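You operate a simulated robot arm through the tools that you are given. There is no shell and no other tool. Be economical: measure what you need, move in short steps, check, and stop when the job is done.

You run a simulated two-armed robot. Do the job below in one go: nothing can be reset, and whatever is moved stays where it is left.

TASK
Heat the cylinder to 60 with the immersion.
Fine: open the cold feed before you switch on, set the thermostat, shut its lid, watch the temperature gauge get there.

The check looks at the end state, three seconds after you hand in, the way a careful person would. Anything else that was tipped, shoved, dropped, spilled or broken makes it a failure. A push-on lid holds only when it is set on centred and level and pressed home; a screw cap is set on level and turned clockwise until tight.

THE ROBOT
Two 6-joint arms with two-finger grippers on one trunk, on a base that drives. Base frame: it is fixed to the floor where the robot stands at the start and does not move with it; the origin is under the middle of the robot, x ahead of it, y to its left, z up. Units: m, degrees, N and s.
The left shoulder is at the start at [0.07, 0.176, 1.29], the right one opposite. With the tool pointing down near the work surface each hand reaches from about 0.36 to 0.7 m from the robot's upright axis, wherever it stands, measured 20 degrees to its own side. Places, roughly: cold lever [0.6, 0, 0.7]; cylinder temperature gauge [0.7, -0.1, 1.3]; grey relief knob [0.9, -0.4, 1.1]; immersion switch [0.8, -0.1, 1.1]; red relief knob [0.9, -0.3, 1.3]; thermostat knob [0.8, -0.1, 1]; thermostat lid [0.7, -0.2, 1]. Payload 2.45 kg a hand.
The tool frame of a hand sits at the grasp point between the pads (the TCP): z along the fingers, y along the line on which they close. The tips reach 0.026 m beyond it. The gripper opens to 0.096 m. The gripper's body begins 0.069 m behind the TCP.
Orientation is told as [roll, pitch, yaw] about the base's x, y, z axes, in that order, counted from this pose: with the fingers straight down and closing along the base's y, the tool's x points along the base's -x, its y along +y and its z along -z.

THE INTERFACE
- The arms move only by the tool move_arm. It takes "left_targets", "right_targets" or both (then of equal length, played together; a hand with none holds still); each is a list of rows, each an object (a shift or turn left out is 0, a gripper value left out holds the last) with "linear": the shift along the base's x, y, z in units of 40 mm (1.0 is 40 mm), a list of three; "delta_rot": the turn, a rotation vector about the base's x, y, z in units of 8 degrees (1.0 is 8 degrees), a list of three; "claw": the finger opening in m, from 0 to 0.096. In form: [{"linear": [dx, dy, dz], "delta_rot": [ax, ay, az], "claw": claw}, ...]. A call has 1 to 10 rows; each row shifts and turns the commanded pose from where the row before left it. A call with a number of a shift or a turn outside -1 to 1 is refused whole. Rows are played at 5 a second. More than 0.05 m and 8.6 degrees between two rows, or a gripper value outside its range, and nothing of the call is played. Where a pose cannot be reached the arm comes as near as it can. A force on the tool above 40 N (or 10 N above the force at the start of the call, whichever is more), or a blocked arm, ends the call early, and 0.2 s more pass. The fingers move at their own pace and stop on an object; they squeeze with about 26 N. The grip force told is the motor's: it shows also when the fingers shut on nothing. Time passes only in rows, and 0.2 s behind the last, so rows that do not move let the fingers close. It gives the time, the measured TCP pose, the force on the tool (base axes), the opening and the grip force at its end, in the units of the frame above (readings bear some noise), with the torque about the TCP (base axes, N m) and any sound that the robot's microphone picked up, and new pictures: "pictures" is both (left out), scene, wrist or none (wrist: the cameras of the hands that moved).
- Cameras (640 x 400 px; columns grow to the right, rows downward): "scene" is now at [0.1414, -0.0129, 1.6149]; the picture's right is [-0.17, -0.98, 0.00], its down [-0.64, 0.11, -0.76] and it looks along [0.75, -0.13, -0.65] (base axes); focal length 289 px, centre (320, 200). "left" rides on the left gripper at [0.082, -0.003, -0.098] in its tool frame; the picture's right is [0.04, 1.00, 0.00], its down [-0.73, 0.03, -0.68] and it looks along [-0.68, 0.03, 0.73] (tool axes); focal length 256 px, centre (320, 200). "right" rides on the right gripper at [0.082, 0.003, -0.098] in its tool frame; the picture's right is [-0.04, 1.00, 0.00], its down [-0.73, -0.03, -0.68] and it looks along [-0.68, -0.03, 0.73] (tool axes); focal length 256 px, centre (320, 200). There is no depth. A picture from a camera that has moved, and an enlarged one, comes with that camera's place and axes in the base frame and with its lens. The place of the scene camera against the robot may be out by one fixed shift of up to 0.018 m in any direction.
- move_column(by): slides the trunk up (or, below 0, down) by that many m; the arms and the scene camera ride with it, the base frame stays. It gives what a move gives, with no picture.
- base_move(legs): drives the robot by 1 to 6 legs, each [ahead, left, turn to the left] in m, m and degrees, along the robot's own axes; the way and the turn of a leg run together, so that a leg with both is an arc; at most 1.5 m and 180 degrees a leg. The arms and the cameras ride along, it lands a little off, and it stops where it bumps. It gives what a move gives, and a new picture of the scene camera.
- turn_head(pan, tilt): turns the head with the scene camera to pan (to the left, within 86 degrees either way) and tilt (down, from -29 to 69), counted from straight ahead of the robot. It gives what a move gives, and a new picture of the scene camera.
- zoom(camera, box): a new picture of the part [left, top, right, bottom] of that camera's present view, enlarged. The clock stands still meanwhile.
- close_job(): hands the job in; it is judged then, once.

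Work in short steps. Places have to be worked out from the pictures, the camera data and where the tool is seen: move nearer, look again, correct. Check each grasp and each placing, and mend what went wrong. You have 120 turns and 260 pictures in all, those below and enlarged ones among them. Open the grippers and draw the arms clear of the work before you hand the job in, unless the task says otherwise; then end with one line.

The tools are called after "Request:" as name(argument=value, ...) on one line, values as JSON. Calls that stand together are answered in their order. move_arm: Moves the arms, as the interface text tells. Its arguments: {"type":"object","properties":{"left_targets":{"type":"array"},"right_targets":{"type":"array"},"pictures":{"type":"string","enum":["both","scene","wrist","none"]}},"required":[]} The other tools are called the same way: move_column (by) slides the trunk up or down; base_move (legs) drives the base; turn_head (pan, tilt) turns the head that bears the scene camera; zoom (camera, box) takes an enlarged picture of a part of a camera's view; close_job () hands the job in.

At the start:

```text
clock: 0.0
left_tool_pos: [0.6357, 0.106, 1.3335]
left_ee_rot: [0.1, 0.0, 0.2]
left_wrist_force: [-1.1, 0.5, -0.1]
left_torque: [-0.02, -0.01, -0.02]
left_gripper_width: 0.096
left_grasp_force: 0.0
right_tool_pos: [0.534, -0.334, 1.2637]
right_ee_rot: [-0.1, 0.1, 0.0]
right_wrist_force: [0.4, 0.9, 0.3]
right_torque: [-0.06, 0.02, -0.01]
right_gripper_width: 0.0959
right_grasp_force: 0.0
trunk travel left (down, up): [-0.775, 0.065]
robot x, y, heading: [0.0007, -0.0031, 0.1]
head pan, tilt: [-10.1, 40.5]
```

scene: 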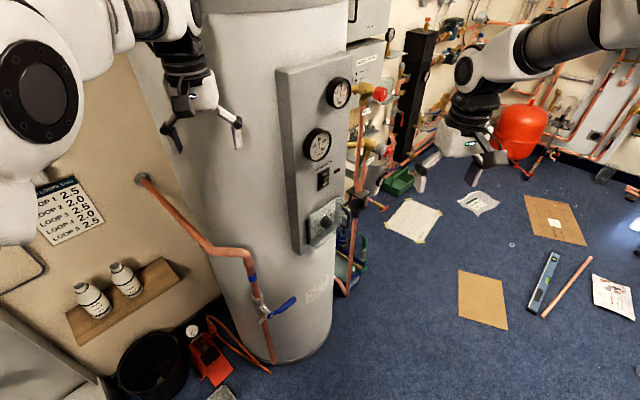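
right: 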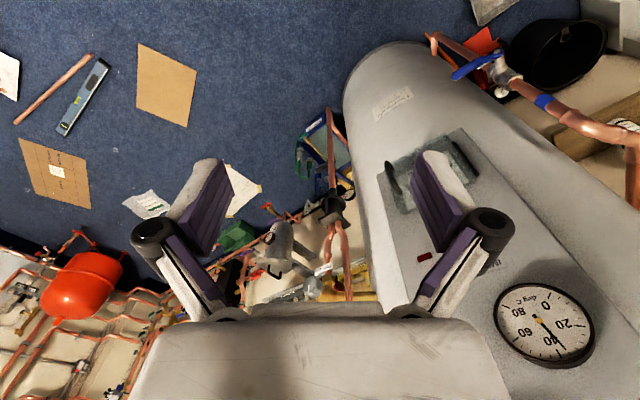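
left: 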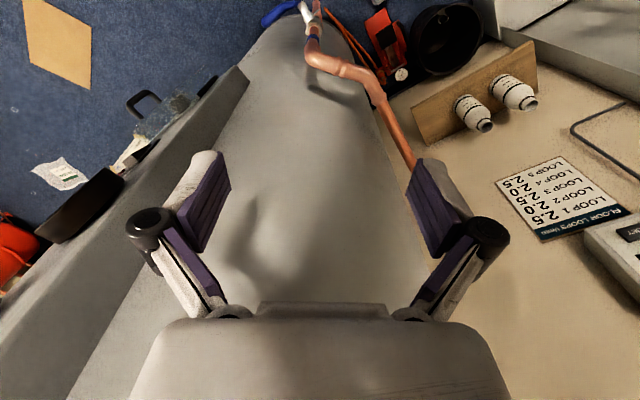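

I start by enlarging the scene view of the panel and the cold feed to understand the controls.

Request:
zoom(camera="scene", box=[260, 60, 420, 260])

Request:
zoom(camera="scene", box=[200, 240, 340, 380])

Request:
zoom(camera="right", box=[340, 20, 620, 380])

```text
2.00 times, centred on (340, 160) of scene
camera zoom: at [0.1414, -0.0129, 1.6149], right [-0.17, -0.98, 0.0], down [-0.64, 0.11, -0.76], along [0.75, -0.13, -0.65], focal length 577 px, centre (280, 280)
```

zoom: 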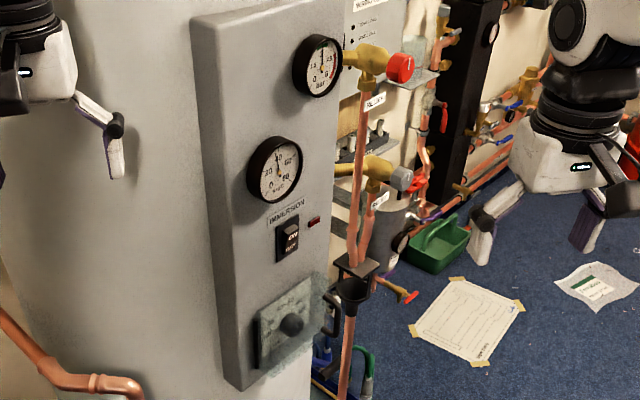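

```text
2.86 times, centred on (270, 310) of scene
camera zoom: at [0.1414, -0.0129, 1.6149], right [-0.17, -0.98, 0.0], down [-0.64, 0.11, -0.76], along [0.75, -0.13, -0.65], focal length 825 px, centre (463, -114)
```

zoom: 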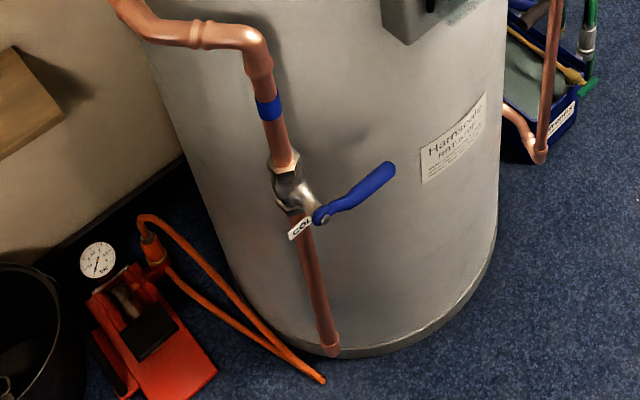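

```text
1.11 times, centred on (480, 200) of right
camera zoom: at [0.4523, -0.3299, 1.3619], right [0.04, 1.0, 0.0], down [0.73, -0.03, 0.68], along [0.68, -0.03, -0.73], focal length 284 px, centre (142, 200)
```

zoom: 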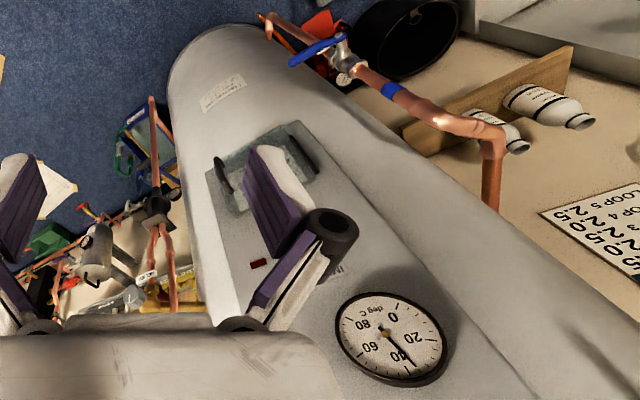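

The panel has a gauge, switch and thermostat behind what looks like a clear lid with a side handle; the cold lever sits across its pipe, so it is closed. I draw both arms back toward the robot before changing the viewpoint.

Request:
move_arm(left_targets=[{"linear": [-1, 0.5, 0]}, {"linear": [-1, 0.5, 0]}, {"linear": [-1, 0.5, 0]}, {"linear": [-1, 0.5, 0]}, {"linear": [0, 1, 0]}], right_targets=[{"linear": [-0.5, -0.5, 0]}, {"linear": [-0.5, -0.5, 0]}, {"linear": [0, 0, 0]}, {"linear": [0, 0, 0]}, {"linear": [0, 0, 0]}], pictures="scene")

Request:
move_column(by=-0.35)

Request:
turn_head(pan=-10, tilt=20)

```text
clock: 1.2
left_tool_pos: [0.4762, 0.2296, 1.3327]
left_ee_rot: [-0.1, -0.2, 0.0]
left_wrist_force: [-0.5, 0.1, 0.8]
left_torque: [-0.05, 0.0, 0.01]
left_gripper_width: 0.0959
left_grasp_force: 0.1
right_tool_pos: [0.4941, -0.3708, 1.2677]
right_ee_rot: [0.0, -0.1, 0.0]
right_wrist_force: [0.2, 0.0, -0.9]
right_torque: [-0.03, 0.0, 0.03]
right_gripper_width: 0.0962
right_grasp_force: 0.1
trunk travel left (down, up): [-0.775, 0.065]
robot x, y, heading: [-0.0027, 0.002, -0.1]
head pan, tilt: [-10.1, 40.5]
camera scene: at [0.1407, -0.0097, 1.615], right [-0.18, -0.98, 0.0], down [-0.64, 0.11, -0.76], along [0.75, -0.13, -0.65], focal length 289 px, centre (320, 200)
```

scene: 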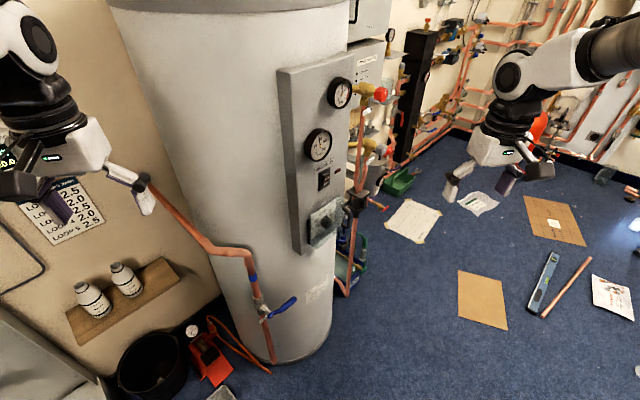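

```text
clock: 4.6
left_tool_pos: [0.4749, 0.226, 0.9837]
left_ee_rot: [0.0, -0.2, 0.1]
left_wrist_force: [-0.2, 0.5, -0.4]
left_torque: [-0.03, 0.03, -0.03]
left_gripper_width: 0.096
left_grasp_force: 0.0
right_tool_pos: [0.4934, -0.3728, 0.916]
right_ee_rot: [0.0, 0.0, 0.0]
right_wrist_force: [0.0, 0.3, -0.3]
right_torque: [-0.01, 0.02, 0.0]
right_gripper_width: 0.0961
right_grasp_force: 0.1
trunk travel left (down, up): [-0.425, 0.415]
robot x, y, heading: [-0.0006, 0.0002, -0.1]
head pan, tilt: [-10.1, 40.5]
```

```text
clock: 5.5
left_tool_pos: [0.4766, 0.2259, 0.9829]
left_ee_rot: [0.1, -0.1, 0.1]
left_wrist_force: [-0.7, 0.6, 0.0]
left_torque: [-0.02, 0.01, 0.04]
left_gripper_width: 0.096
left_grasp_force: 0.1
right_tool_pos: [0.4933, -0.3753, 0.9166]
right_ee_rot: [0.1, 0.0, 0.0]
right_wrist_force: [0.4, 0.1, -0.4]
right_torque: [0.01, 0.01, -0.01]
right_gripper_width: 0.0962
right_grasp_force: 0.0
trunk travel left (down, up): [-0.425, 0.415]
robot x, y, heading: [-0.0018, -0.0001, -0.0]
head pan, tilt: [-10.0, 20.0]
camera scene: at [0.1496, -0.0142, 1.297], right [-0.17, -0.98, 0.0], down [-0.34, 0.06, -0.94], along [0.93, -0.16, -0.34], focal length 289 px, centre (320, 200)
```

scene: 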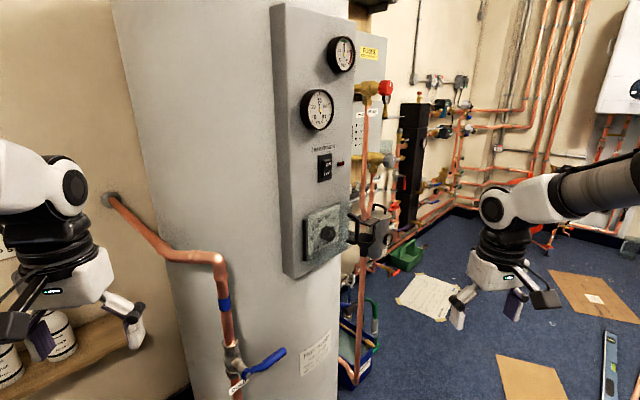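

Now a closer look at the panel and the lever from this lower viewpoint.

Request:
zoom(camera="scene", box=[280, 130, 400, 280])

Request:
zoom(camera="scene", box=[290, 20, 410, 140])

Request:
zoom(camera="scene", box=[180, 270, 320, 400])

```text
2.67 times, centred on (340, 205) of scene
camera zoom: at [0.1496, -0.0142, 1.297], right [-0.17, -0.98, 0.0], down [-0.34, 0.06, -0.94], along [0.93, -0.16, -0.34], focal length 770 px, centre (267, 187)
```

zoom: 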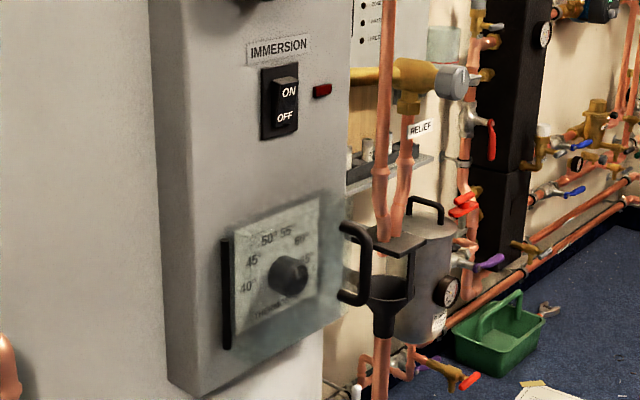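

```text
3.33 times, centred on (350, 80) of scene
camera zoom: at [0.1496, -0.0142, 1.297], right [-0.17, -0.98, 0.0], down [-0.34, 0.06, -0.94], along [0.93, -0.16, -0.34], focal length 962 px, centre (220, 600)
```

zoom: 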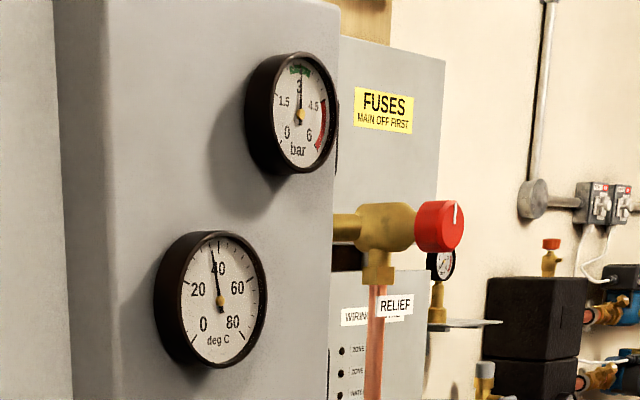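

```text
3.08 times, centred on (250, 335) of scene
camera zoom: at [0.1496, -0.0142, 1.297], right [-0.17, -0.98, 0.0], down [-0.34, 0.06, -0.94], along [0.93, -0.16, -0.34], focal length 888 px, centre (535, -215)
```

zoom: 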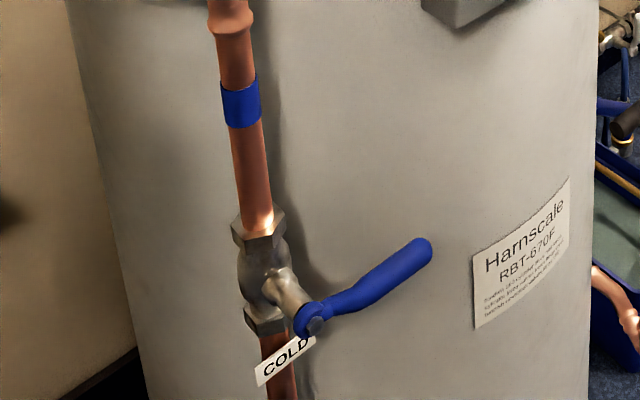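

The lid is a clear cover hinged on one side with a D-handle. I bring the right hand in front of the panel, tilted 45° forward, so its camera looks straight at it.

Request:
move_arm(right_targets=[{"linear": [-0.3, 1, 0.3], "delta_rot": [0, -0.95, 0]}, {"linear": [-0.3, 1, 0.3], "delta_rot": [0, -0.95, 0]}, {"linear": [0, 1, 0.3], "delta_rot": [0, -0.95, 0]}, {"linear": [0, 1, 0.3], "delta_rot": [0, -0.95, 0]}, {"linear": [0, 1, 0.3], "delta_rot": [0, -0.95, 0]}, {"linear": [0, 0.8, 0.3], "delta_rot": [0, -0.95, 0]}, {}], pictures="both")

Request:
zoom(camera="right", box=[200, 50, 440, 250])

```text
clock: 7.1
left_tool_pos: [0.476, 0.2259, 0.9839]
left_ee_rot: [0.1, -0.1, 0.1]
left_wrist_force: [-0.6, 0.7, -0.3]
left_torque: [0.0, 0.01, 0.01]
left_gripper_width: 0.0962
left_grasp_force: 0.1
right_tool_pos: [0.5507, -0.1646, 0.9296]
right_ee_rot: [3.7, -44.2, -3.0]
right_wrist_force: [0.9, 0.4, -0.3]
right_torque: [0.01, -0.02, -0.01]
right_gripper_width: 0.0961
right_grasp_force: 0.0
right hand out of reach, approached as far as the arm can: row 2, 3, 4, 5, 6
trunk travel left (down, up): [-0.425, 0.415]
robot x, y, heading: [-0.0001, 0.0011, -0.1]
head pan, tilt: [-10.0, 20.0]
camera scene: at [0.1491, -0.017, 1.2996], right [-0.2, -0.98, 0.0], down [-0.31, 0.06, -0.95], along [0.93, -0.19, -0.32], focal length 289 px, centre (320, 200)
camera right: at [0.4229, -0.1605, 0.9431], right [0.04, 1.0, 0.07], down [0.05, -0.08, 1.0], along [1.0, -0.03, -0.05], focal length 256 px, centre (320, 200)
```

scene: 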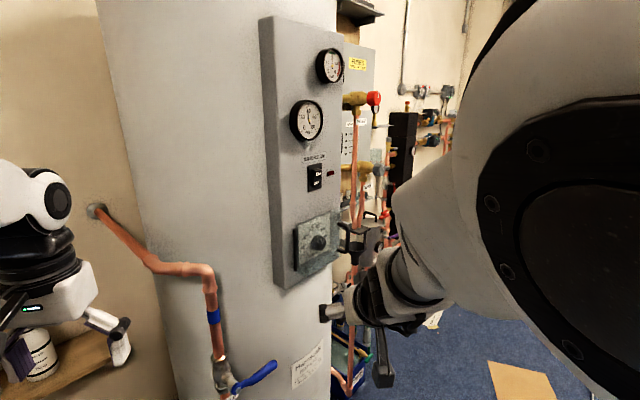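
right: 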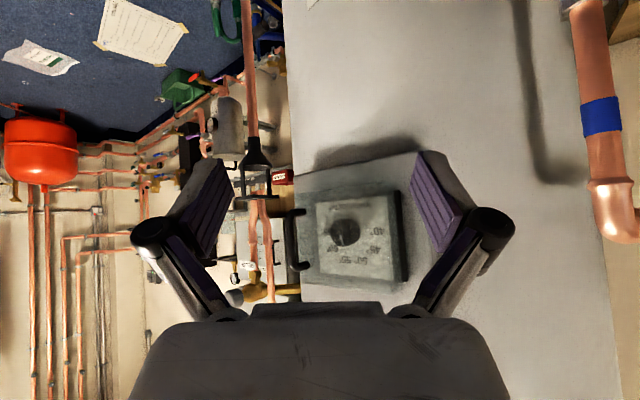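

```text
2.00 times, centred on (320, 150) of right
camera zoom: at [0.4229, -0.1605, 0.9431], right [0.04, 1.0, 0.07], down [0.05, -0.08, 1.0], along [1.0, -0.03, -0.05], focal length 512 px, centre (320, 300)
```

zoom: 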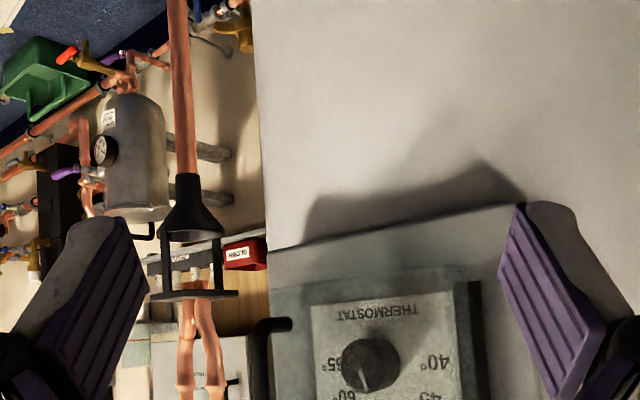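

The picture is upside down (camera's "down" is world up). I enlarge the thermostat itself.

Request:
zoom(camera="right", box=[270, 150, 430, 310])

Request:
zoom(camera="scene", box=[270, 190, 370, 300])

```text
2.50 times, centred on (350, 230) of right
camera zoom: at [0.4229, -0.1605, 0.9431], right [0.04, 1.0, 0.07], down [0.05, -0.08, 1.0], along [1.0, -0.03, -0.05], focal length 640 px, centre (245, 125)
```

zoom: 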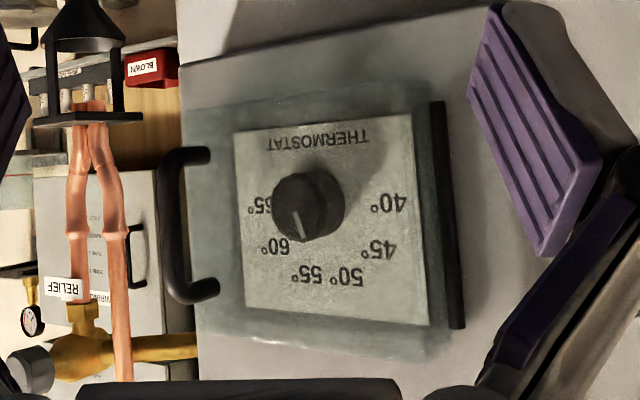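

```text
3.64 times, centred on (320, 245) of scene
camera zoom: at [0.1491, -0.017, 1.2996], right [-0.2, -0.98, 0.0], down [-0.31, 0.06, -0.95], along [0.93, -0.19, -0.32], focal length 1050 px, centre (320, 36)
```

zoom: 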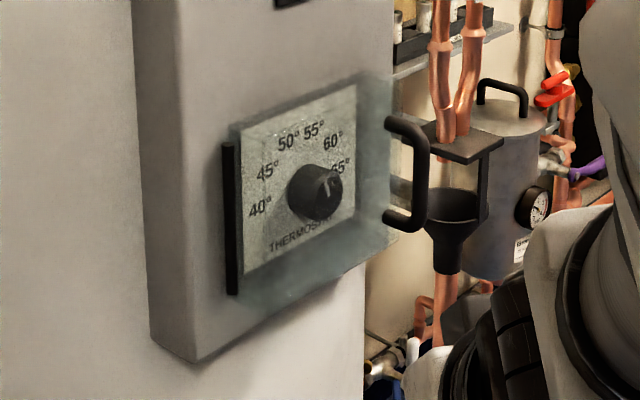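

The thermostat pointer is near 55, under a clear hinged lid (hinge at the left, +y side; handle at the right). First I do the cold lever: I estimate its pivot at about (0.63, 0.065, 0.72) and its tip at (0.66, -0.02, 0.745). I move the right hand aside and bring the closed left hand over the lever.

Request:
move_arm(right_targets=[{"linear": [-0.5, -1, 0.5]}, {"linear": [-0.5, -1, 0.5]}, {"linear": [-0.5, -1, 0.5]}, {"linear": [0, -1, 0]}, {}, {}, {}, {}], left_targets=[{"claw": 0}, {"linear": [0.2, -0.9, -0.4]}, {"linear": [0.2, -0.9, -0.4]}, {"linear": [0.2, -0.9, -0.4]}, {"linear": [0.2, -0.9, -0.4]}, {"linear": [0.2, -0.9, -0.4]}, {"linear": [0.2, -0.9, -0.4]}, {"linear": [0.2, -0.9, -0.4]}], pictures="both")

```text
clock: 9.1
left_tool_pos: [0.5988, 0.0884, 0.913]
left_ee_rot: [-4.6, -0.7, 3.2]
left_wrist_force: [-0.1, 0.6, 0.0]
left_torque: [-0.05, -0.04, 0.02]
left_gripper_width: 0.0
left_grasp_force: 25.6
left hand out of reach, approached as far as the arm can: row 5, 6, 7, 8
right_tool_pos: [0.5298, -0.2539, 0.933]
right_ee_rot: [0.9, -40.8, 0.2]
right_wrist_force: [-0.2, 0.3, -0.5]
right_torque: [-0.01, 0.0, 0.0]
right_gripper_width: 0.0959
right_grasp_force: 0.0
right hand out of reach, approached as far as the arm can: row 1, 2, 3, 4
trunk travel left (down, up): [-0.425, 0.415]
robot x, y, heading: [0.0036, -0.0018, 0.1]
head pan, tilt: [-10.0, 20.0]
stopped in row 8 (left hand): the arm was blocked; the commanded pose is now the measured one
camera scene: at [0.1484, -0.014, 1.2973], right [-0.17, -0.98, 0.0], down [-0.34, 0.06, -0.94], along [0.93, -0.16, -0.34], focal length 289 px, centre (320, 200)
camera right: at [0.4041, -0.2515, 0.954], right [0.02, 1.0, 0.04], down [0.11, -0.04, 0.99], along [0.99, -0.01, -0.11], focal length 256 px, centre (320, 200)
camera left: at [0.5161, 0.0877, 1.01], right [-0.1, 0.99, -0.08], down [0.72, 0.13, 0.68], along [0.69, 0.01, -0.73], focal length 256 px, centre (320, 200)
```

scene: 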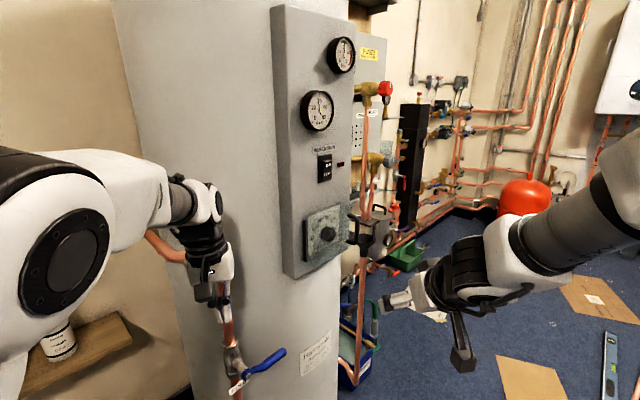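
right: 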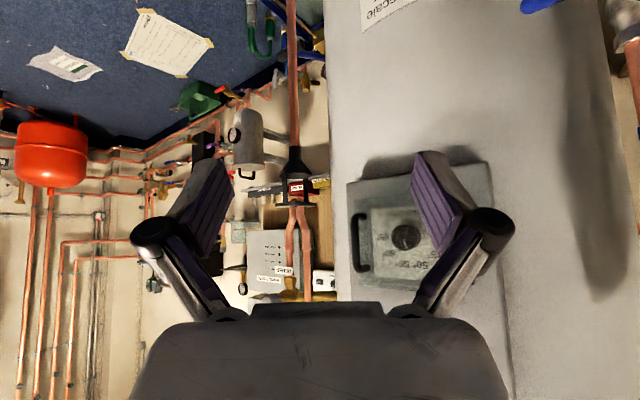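
left: 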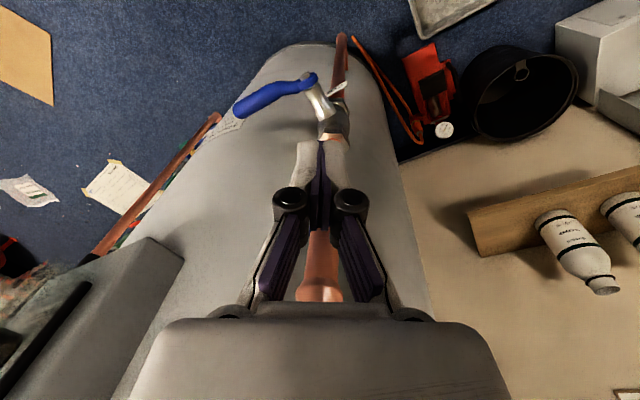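

The left hand can't reach across the middle from here. I retract it, and then shift the robot to its right so the lever and panel fall in the left hand's zone.

Request:
move_arm(left_targets=[{"linear": [-1, 0.4, 0.3]}, {"linear": [-1, 0.4, 0.3]}, {"linear": [-1, 0.4, 0.3]}, {"linear": [-0.5, 0.4, 0.3]}, {"linear": [0, 0, 0]}, {}], right_targets=[{"linear": [-0.5, -0.5, 0], "delta_rot": [0, 0.9, 0]}, {"linear": [-0.5, -0.5, 0], "delta_rot": [0, 0.9, 0]}, {"linear": [-0.3, -0.5, 0], "delta_rot": [0, 0.9, 0]}, {"linear": [0, -0.5, 0], "delta_rot": [0, 0.9, 0]}, {"linear": [0, -0.5, 0], "delta_rot": [0, 0.9, 0]}, {"linear": [0, -0.5, 0], "delta_rot": [0, 0.6, 0]}], pictures="none")

Request:
base_move(legs=[[-0.03, -0.24, 0]])

```text
clock: 10.5
left_tool_pos: [0.4586, 0.1478, 0.9609]
left_ee_rot: [-4.2, -0.8, 3.1]
left_wrist_force: [-0.7, -0.4, -0.4]
left_torque: [-0.01, 0.0, 0.02]
left_gripper_width: 0.0001
left_grasp_force: 26.3
right_tool_pos: [0.477, -0.3764, 0.9149]
right_ee_rot: [0.9, -0.2, -0.3]
right_wrist_force: [0.0, 0.3, 0.3]
right_torque: [0.01, 0.0, -0.04]
right_gripper_width: 0.0961
right_grasp_force: 0.0
right hand out of reach, approached as far as the arm can: row 1, 2, 5, 6
trunk travel left (down, up): [-0.425, 0.415]
robot x, y, heading: [-0.0015, -0.0011, -0.1]
head pan, tilt: [-10.0, 20.0]
```

```text
clock: 12.2
left_tool_pos: [0.4291, -0.0896, 0.9591]
left_ee_rot: [-4.2, -0.8, 3.2]
left_wrist_force: [0.3, -0.2, 0.0]
left_torque: [0.01, 0.02, -0.01]
left_gripper_width: 0.0002
left_grasp_force: 26.2
right_tool_pos: [0.4476, -0.6117, 0.9161]
right_ee_rot: [0.8, -0.3, -0.2]
right_wrist_force: [0.3, 0.3, 0.1]
right_torque: [0.03, -0.01, 0.02]
right_gripper_width: 0.096
right_grasp_force: 0.1
trunk travel left (down, up): [-0.425, 0.415]
robot x, y, heading: [-0.03, -0.2382, 0.1]
head pan, tilt: [-10.0, 20.0]
camera scene: at [0.1188, -0.252, 1.2971], right [-0.17, -0.99, 0.0], down [-0.34, 0.06, -0.94], along [0.93, -0.16, -0.34], focal length 289 px, centre (320, 200)
```

scene: 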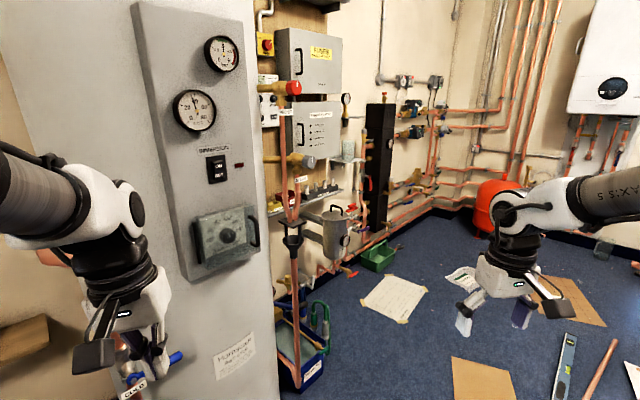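

The base landed about 0.24 m to the right. I pan the head toward the cylinder and check the view before bringing the left hand to the lever.

Request:
turn_head(pan=18, tilt=30)

Request:
move_arm(left_targets=[{"linear": [0.8, 0.4, -0.8], "delta_rot": [0.5, 0, -0.4]}, {"linear": [0.8, 0.4, -0.8]}, {"linear": [0.8, 0.4, -0.8]}, {"linear": [0.6, 0.4, -0.6]}, {}], pictures="both")

```text
clock: 13.2
left_tool_pos: [0.4297, -0.0882, 0.9582]
left_ee_rot: [-4.4, -0.7, 3.2]
left_wrist_force: [-0.4, -1.0, 0.6]
left_torque: [0.02, -0.02, 0.01]
left_gripper_width: 0.0
left_grasp_force: 25.7
right_tool_pos: [0.4474, -0.6104, 0.9152]
right_ee_rot: [0.8, -0.1, 0.0]
right_wrist_force: [-0.3, 0.3, -0.5]
right_torque: [0.0, -0.02, 0.01]
right_gripper_width: 0.0961
right_grasp_force: 0.0
trunk travel left (down, up): [-0.425, 0.415]
robot x, y, heading: [-0.0331, -0.2389, 0.0]
head pan, tilt: [18.0, 30.0]
camera scene: at [0.1144, -0.2106, 1.2818], right [0.27, -0.96, 0.0], down [-0.47, -0.13, -0.87], along [0.84, 0.24, -0.49], focal length 289 px, centre (320, 200)
```

scene: 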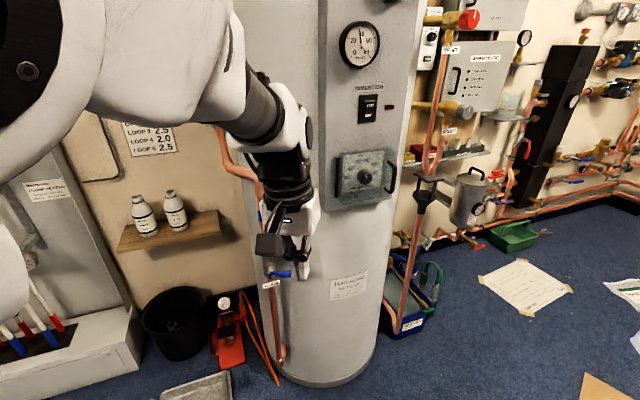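

```text
clock: 14.4
left_tool_pos: [0.5462, -0.0242, 0.8361]
left_ee_rot: [-0.2, -0.8, 0.0]
left_wrist_force: [0.3, -0.1, 0.5]
left_torque: [0.0, 0.01, 0.01]
left_gripper_width: 0.0002
left_grasp_force: 25.8
right_tool_pos: [0.447, -0.6136, 0.9158]
right_ee_rot: [0.8, -0.2, -0.2]
right_wrist_force: [0.2, 0.0, 0.8]
right_torque: [-0.01, 0.05, 0.02]
right_gripper_width: 0.0961
right_grasp_force: 0.0
trunk travel left (down, up): [-0.425, 0.415]
robot x, y, heading: [-0.0326, -0.2355, 0.4]
head pan, tilt: [18.0, 30.0]
camera scene: at [0.1124, -0.2076, 1.2811], right [0.31, -0.95, 0.0], down [-0.47, -0.15, -0.87], along [0.82, 0.27, -0.5], focal length 289 px, centre (320, 200)
camera left: at [0.4635, -0.0262, 0.933], right [-0.04, 1.0, 0.0], down [0.72, 0.03, 0.69], along [0.69, 0.02, -0.72], focal length 256 px, centre (320, 200)
```

scene: 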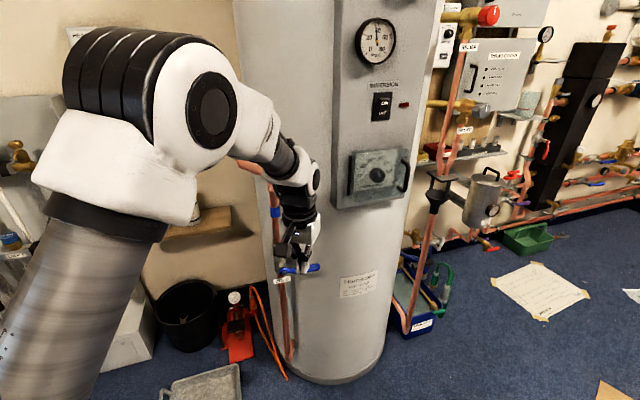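
left: 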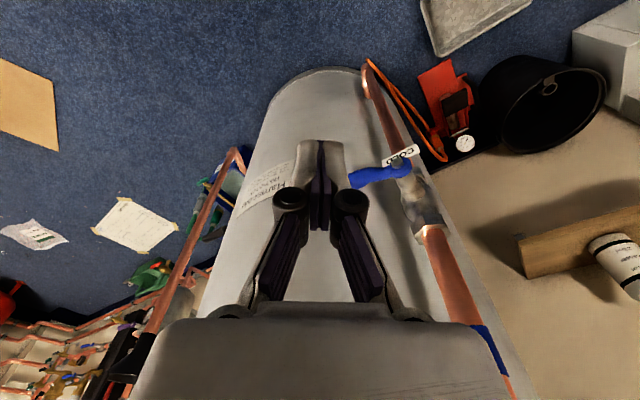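

Zooming to see the lever relative to the fingertips.

Request:
zoom(camera="left", box=[270, 110, 450, 240])

Request:
zoom(camera="scene", box=[240, 200, 360, 300])

```text
3.08 times, centred on (360, 175) of left
camera zoom: at [0.4635, -0.0262, 0.933], right [-0.04, 1.0, 0.0], down [0.72, 0.03, 0.69], along [0.69, 0.02, -0.72], focal length 788 px, centre (197, 277)
```

zoom: 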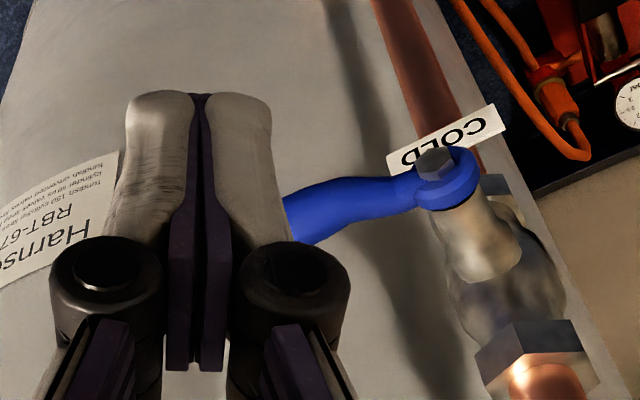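

```text
4.00 times, centred on (300, 250) of scene
camera zoom: at [0.1124, -0.2076, 1.2811], right [0.31, -0.95, 0.0], down [-0.47, -0.15, -0.87], along [0.82, 0.27, -0.5], focal length 1155 px, centre (400, 0)
```

zoom: 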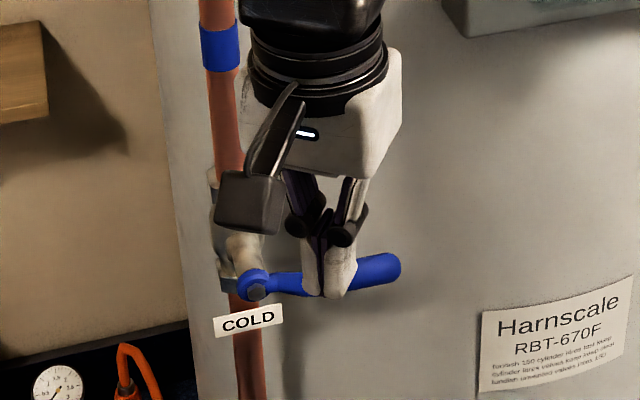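

The lever lies across the pipe, horizontal, running from the pivot (y≈0.06) toward -y with its tip at about y≈-0.02. I place the closed fingertips over its outer part.

Request:
move_arm(left_targets=[{"linear": [0.7, 0.2, 0]}, {"linear": [0.7, 0.1, 0]}, {"linear": [0.7, 0, 0]}, {}], pictures="both")

Request:
zoom(camera="scene", box=[240, 200, 360, 300])

```text
clock: 15.4
left_tool_pos: [0.6321, -0.0123, 0.8363]
left_ee_rot: [-0.3, -0.8, 0.1]
left_wrist_force: [0.8, -0.9, 0.3]
left_torque: [0.0, 0.01, 0.03]
left_gripper_width: 0.0001
left_grasp_force: 26.0
right_tool_pos: [0.4478, -0.6116, 0.9174]
right_ee_rot: [0.8, -0.2, -0.1]
right_wrist_force: [0.4, -0.3, -0.7]
right_torque: [-0.03, -0.01, -0.03]
right_gripper_width: 0.0961
right_grasp_force: 0.1
trunk travel left (down, up): [-0.425, 0.415]
robot x, y, heading: [-0.0286, -0.2368, -0.1]
head pan, tilt: [18.0, 30.0]
camera scene: at [0.1124, -0.2071, 1.2811], right [0.31, -0.95, 0.0], down [-0.47, -0.16, -0.87], along [0.82, 0.27, -0.5], focal length 289 px, centre (320, 200)
camera left: at [0.5489, -0.0145, 0.9338], right [-0.04, 1.0, -0.01], down [0.72, 0.03, 0.69], along [0.69, 0.02, -0.72], focal length 256 px, centre (320, 200)
```

scene: 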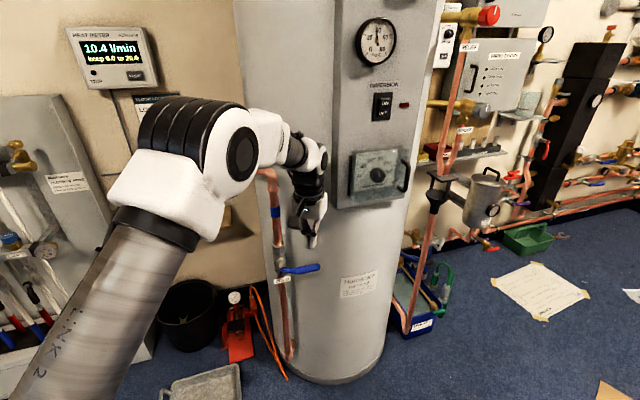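
left: 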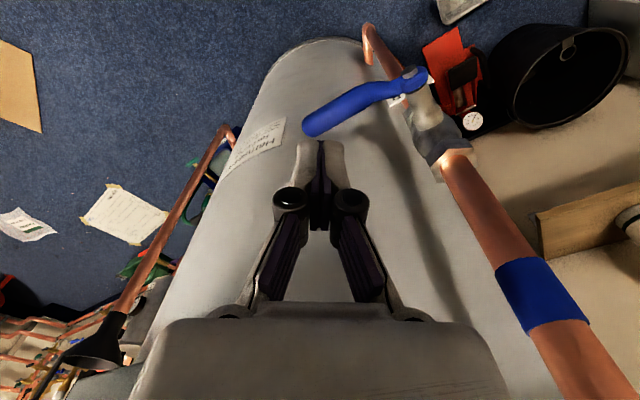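

```text
4.00 times, centred on (300, 250) of scene
camera zoom: at [0.1124, -0.2071, 1.2811], right [0.31, -0.95, 0.0], down [-0.47, -0.16, -0.87], along [0.82, 0.27, -0.5], focal length 1155 px, centre (400, 0)
```

zoom: 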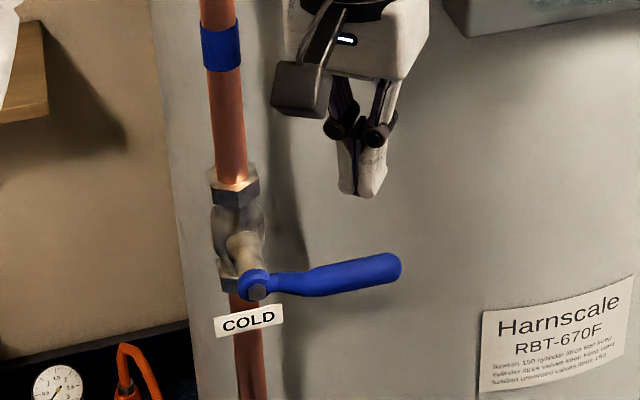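

Triangulating: pivot ≈(0.624, 0.065, 0.705), lever tip ≈(0.657, -0.02, 0.72). I bring the closed fingertips onto the top of the lever and push it down gently by about 20°, watching the force.

Request:
move_arm(left_targets=[{"linear": [0.375, 0.175, -0.6]}, {"linear": [0, 0, -0.9]}, {"linear": [0, 0, -0.5], "delta_rot": [0.5, 0, 0]}, {"linear": [-0.1, 0, -0.5], "delta_rot": [0.5, 0, 0]}, {"linear": [-0.1, 0, -0.5], "delta_rot": [0.25, 0, 0]}], pictures="both")

Request:
zoom(camera="scene", box=[240, 200, 360, 300])

```text
clock: 16.4
left_tool_pos: [0.6474, -0.0065, 0.7536]
left_ee_rot: [6.9, -2.0, -0.3]
left_wrist_force: [-18.5, -8.1, 25.2]
left_torque: [-0.29, 0.29, -0.13]
left_gripper_width: 0.0
left_grasp_force: 26.5
right_tool_pos: [0.4446, -0.6129, 0.9174]
right_ee_rot: [0.9, -0.4, -0.2]
right_wrist_force: [0.0, 0.1, 0.9]
right_torque: [0.0, 0.01, 0.01]
right_gripper_width: 0.096
right_grasp_force: 0.0
trunk travel left (down, up): [-0.425, 0.415]
robot x, y, heading: [-0.0329, -0.2392, 0.3]
head pan, tilt: [18.0, 30.0]
stopped in row 4 (left hand): the force on the tool passed its limit at 50 N (the readings are from after the stop); the commanded pose is now the measured one
camera scene: at [0.1084, -0.2091, 1.282], right [0.31, -0.95, 0.0], down [-0.47, -0.15, -0.87], along [0.83, 0.27, -0.5], focal length 289 px, centre (320, 200)
camera left: at [0.5623, -0.0204, 0.8483], right [-0.04, 0.99, 0.12], down [0.71, -0.06, 0.7], along [0.7, 0.11, -0.7], focal length 256 px, centre (320, 200)
```

scene: 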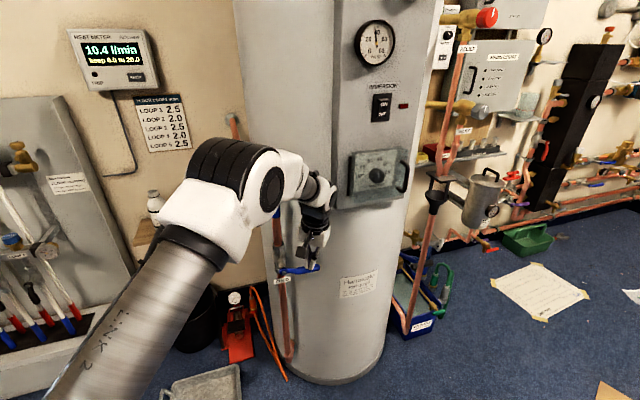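
left: 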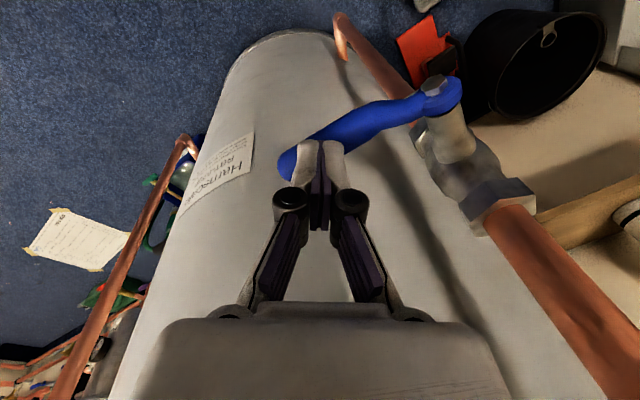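

```text
4.00 times, centred on (300, 250) of scene
camera zoom: at [0.1084, -0.2091, 1.282], right [0.31, -0.95, 0.0], down [-0.47, -0.15, -0.87], along [0.83, 0.27, -0.5], focal length 1155 px, centre (400, 0)
```

zoom: 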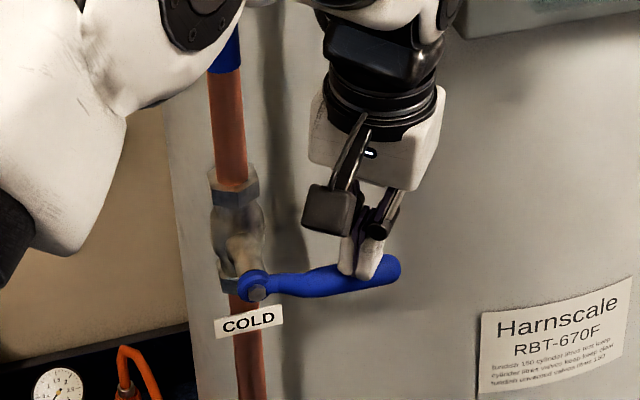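

The lever is against its stop downward (50 N, no motion), so it opens upward. I lift off, back away and turn the hand to point forward, to get the fingers under the lever.

Request:
move_arm(left_targets=[{"linear": [0, 0, 0.7]}, {"linear": [-1, 0, 0.3], "delta_rot": [-0.8, 0, 0]}, {"linear": [-1, 0, 0], "delta_rot": [0, -0.9, 0]}, {"linear": [-1, 0, 0], "delta_rot": [0, -1, 0]}, {"linear": [-0.5, -0.2, -0.2], "delta_rot": [0, -1, 0]}, {"linear": [0, -0.2, -0.4], "delta_rot": [0, -1, 0]}, {"linear": [0, -0.2, -0.5], "delta_rot": [0, -1, 0]}, {"linear": [0, 0, -0.5], "delta_rot": [0, -1, 0]}, {"linear": [0, 0, -0.5], "delta_rot": [0, -1, 0]}, {"linear": [0, 0, -0.5], "delta_rot": [0, -1, 0]}], pictures="both")

```text
clock: 18.6
left_tool_pos: [0.5076, -0.0432, 0.729]
left_ee_rot: [-8.5, -38.7, 0.3]
left_wrist_force: [-0.2, 0.4, 0.2]
left_torque: [0.04, 0.02, 0.0]
left_gripper_width: 0.0
left_grasp_force: 26.3
left hand out of reach, approached as far as the arm can: row 5, 6, 7, 8, 9
right_tool_pos: [0.4477, -0.6114, 0.9156]
right_ee_rot: [0.8, -0.1, -0.1]
right_wrist_force: [0.3, 0.1, -0.1]
right_torque: [0.02, 0.03, -0.02]
right_gripper_width: 0.096
right_grasp_force: 0.1
trunk travel left (down, up): [-0.425, 0.415]
robot x, y, heading: [-0.0299, -0.236, -0.3]
head pan, tilt: [18.0, 30.0]
camera scene: at [0.1143, -0.2067, 1.281], right [0.31, -0.95, 0.0], down [-0.48, -0.16, -0.87], along [0.82, 0.27, -0.5], focal length 289 px, centre (320, 200)
camera left: at [0.3832, -0.0321, 0.7539], right [0.06, 0.99, -0.14], down [0.15, 0.13, 0.98], along [0.99, -0.08, -0.14], focal length 256 px, centre (320, 200)
```

scene: 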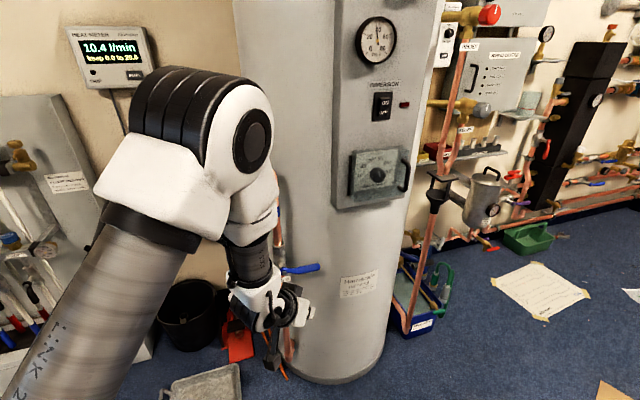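
left: 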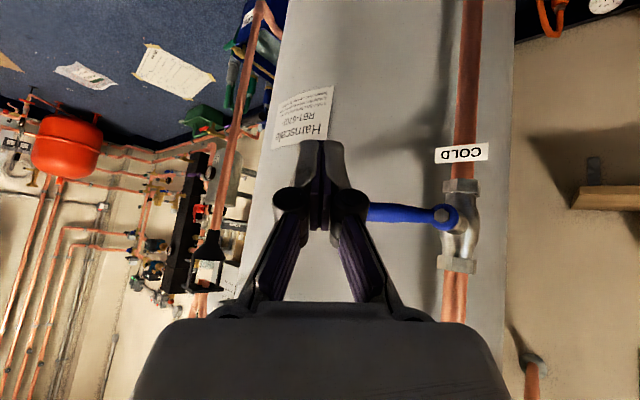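

The arm is too folded here to point forward. I back the robot up 0.15 m and try the orientation again.

Request:
base_move(legs=[[-0.16, 0, 0]])

Request:
move_arm(left_targets=[{"linear": [0.9, 0, -0.3], "delta_rot": [0.5, -1, 0]}, {"linear": [0.9, 0, -0.4], "delta_rot": [0.5, -1, 0]}, {"linear": [0.9, 0, -0.4], "delta_rot": [0, -1, 0]}, {"linear": [0.5, 0, -0.4], "delta_rot": [0, -1, 0]}, {"linear": [0, 0, 0], "delta_rot": [0, -1, 0]}, {"delta_rot": [0, -0.7, 0]}, {}], pictures="both")

```text
clock: 20.0
left_tool_pos: [0.3445, -0.0452, 0.7305]
left_ee_rot: [-8.7, -38.8, 0.1]
left_wrist_force: [0.2, -0.6, 0.1]
left_torque: [0.0, -0.01, -0.01]
left_gripper_width: 0.0
left_grasp_force: 26.4
right_tool_pos: [0.2833, -0.6134, 0.9166]
right_ee_rot: [0.8, -0.2, -0.2]
right_wrist_force: [-0.8, -0.2, -0.3]
right_torque: [0.01, 0.0, -0.03]
right_gripper_width: 0.0959
right_grasp_force: 0.1
trunk travel left (down, up): [-0.425, 0.415]
robot x, y, heading: [-0.1941, -0.2363, -0.1]
head pan, tilt: [18.0, 30.0]
camera scene: at [-0.0505, -0.2074, 1.2812], right [0.31, -0.95, 0.0], down [-0.47, -0.15, -0.87], along [0.82, 0.27, -0.5], focal length 289 px, centre (320, 200)
```

scene: 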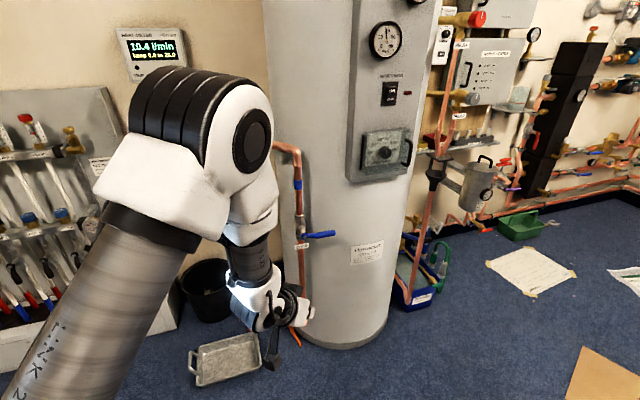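

```text
refused: row 1 steps farther than a row can; nothing moved
```

The turn per row was too big; I repeat it with smaller ones.

Request:
move_arm(left_targets=[{"linear": [0.9, 0, -0.3], "delta_rot": [0.4, -0.9, 0]}, {"linear": [0.9, 0, -0.4], "delta_rot": [0.4, -0.9, 0]}, {"linear": [0.9, 0, -0.4], "delta_rot": [0.2, -1, 0]}, {"linear": [0.5, 0, -0.4], "delta_rot": [0, -1, 0]}, {"linear": [0, 0, 0], "delta_rot": [0, -1, 0]}, {"delta_rot": [0, -0.9, 0]}, {}], pictures="both")

```text
clock: 21.6
left_tool_pos: [0.5689, -0.0334, 0.731]
left_ee_rot: [-9.3, -77.9, -4.1]
left_wrist_force: [-0.8, 0.0, 0.6]
left_torque: [0.04, -0.02, -0.03]
left_gripper_width: 0.0
left_grasp_force: 25.7
left hand out of reach, approached as far as the arm can: row 1, 2, 3, 4, 5, 6
right_tool_pos: [0.2847, -0.6131, 0.9157]
right_ee_rot: [0.9, -0.2, -0.3]
right_wrist_force: [0.4, -0.5, -0.5]
right_torque: [0.02, -0.03, 0.02]
right_gripper_width: 0.0958
right_grasp_force: 0.1
trunk travel left (down, up): [-0.425, 0.415]
robot x, y, heading: [-0.1928, -0.2358, -0.2]
head pan, tilt: [18.0, 30.0]
camera scene: at [-0.0495, -0.2076, 1.2811], right [0.31, -0.95, 0.0], down [-0.48, -0.15, -0.87], along [0.82, 0.27, -0.5], focal length 289 px, centre (320, 200)
camera left: at [0.459, -0.0125, 0.672], right [0.22, 0.97, -0.07], down [-0.48, 0.17, 0.86], along [0.85, -0.15, 0.51], focal length 256 px, centre (320, 200)
```

scene: 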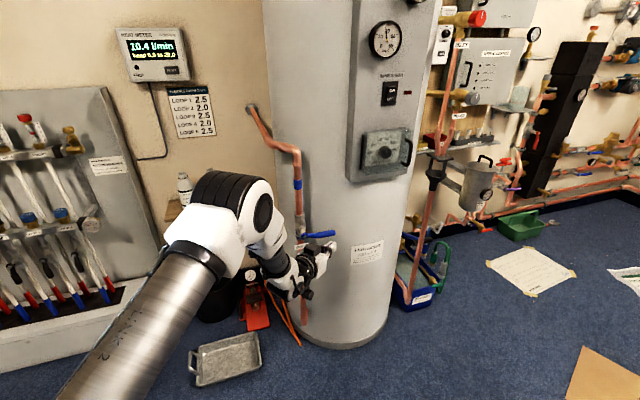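
left: 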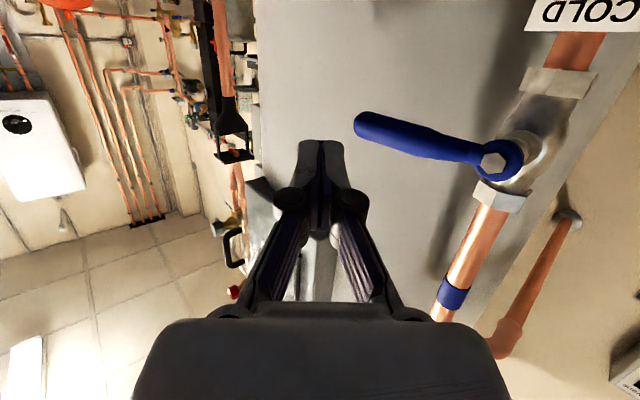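

The hand now points forward. I lower the trunk 6 cm so the fingers sit below the lever and check.

Request:
move_column(by=-0.07)

Request:
move_arm(left_targets=[{"linear": [0.7, 0.2, 0]}, {"linear": [0.7, 0.2, 0]}, {}], pictures="both")

Request:
zoom(camera="scene", box=[240, 180, 380, 300])

```text
clock: 22.7
left_tool_pos: [0.572, -0.034, 0.6603]
left_ee_rot: [-9.3, -77.9, -4.2]
left_wrist_force: [0.7, -0.5, -0.6]
left_torque: [0.0, 0.0, -0.02]
left_gripper_width: 0.0001
left_grasp_force: 25.6
right_tool_pos: [0.285, -0.6126, 0.8468]
right_ee_rot: [0.8, -0.3, -0.3]
right_wrist_force: [0.2, 1.6, 0.5]
right_torque: [-0.01, -0.05, 0.01]
right_gripper_width: 0.0959
right_grasp_force: 0.1
trunk travel left (down, up): [-0.355, 0.485]
robot x, y, heading: [-0.1911, -0.2356, 0.2]
head pan, tilt: [18.0, 30.0]
```

```text
clock: 23.5
left_tool_pos: [0.6269, -0.0168, 0.6623]
left_ee_rot: [-9.3, -77.7, -4.1]
left_wrist_force: [0.1, -0.2, -0.3]
left_torque: [-0.01, 0.02, -0.02]
left_gripper_width: 0.0002
left_grasp_force: 25.7
right_tool_pos: [0.2853, -0.6117, 0.846]
right_ee_rot: [0.8, -0.1, -0.3]
right_wrist_force: [-0.3, -0.3, 0.0]
right_torque: [-0.01, 0.02, -0.03]
right_gripper_width: 0.0957
right_grasp_force: 0.1
trunk travel left (down, up): [-0.355, 0.485]
robot x, y, heading: [-0.1929, -0.2372, 0.1]
head pan, tilt: [18.0, 30.0]
camera scene: at [-0.0492, -0.2074, 1.211], right [0.31, -0.95, 0.0], down [-0.48, -0.15, -0.87], along [0.82, 0.27, -0.5], focal length 289 px, centre (320, 200)
camera left: at [0.5151, 0.0037, 0.603], right [0.22, 0.97, -0.07], down [-0.48, 0.17, 0.86], along [0.85, -0.15, 0.51], focal length 256 px, centre (320, 200)
```

scene: 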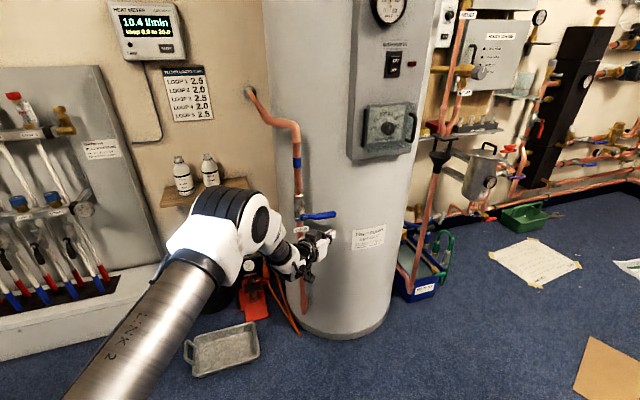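
left: 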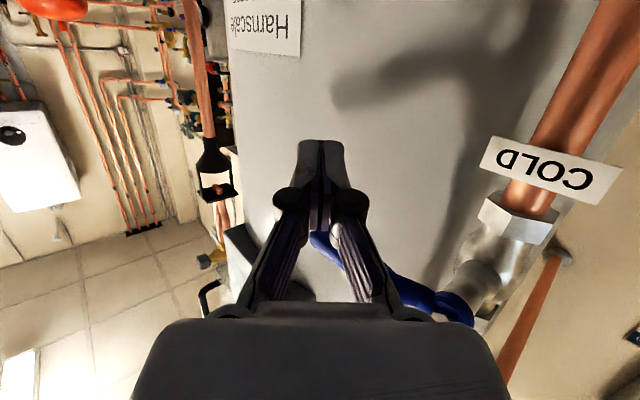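

```text
3.33 times, centred on (310, 240) of scene
camera zoom: at [-0.0492, -0.2074, 1.211], right [0.31, -0.95, 0.0], down [-0.48, -0.15, -0.87], along [0.82, 0.27, -0.5], focal length 962 px, centre (353, 67)
```

zoom: 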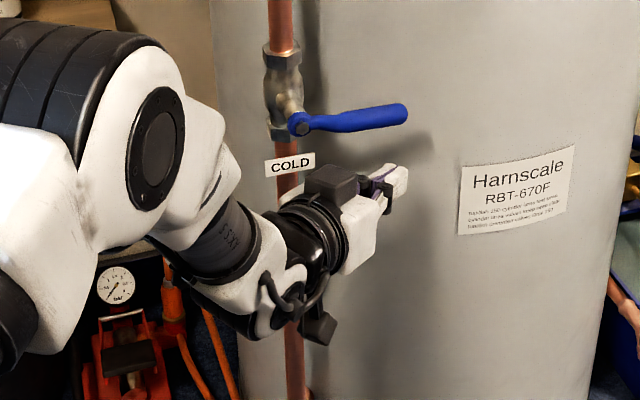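

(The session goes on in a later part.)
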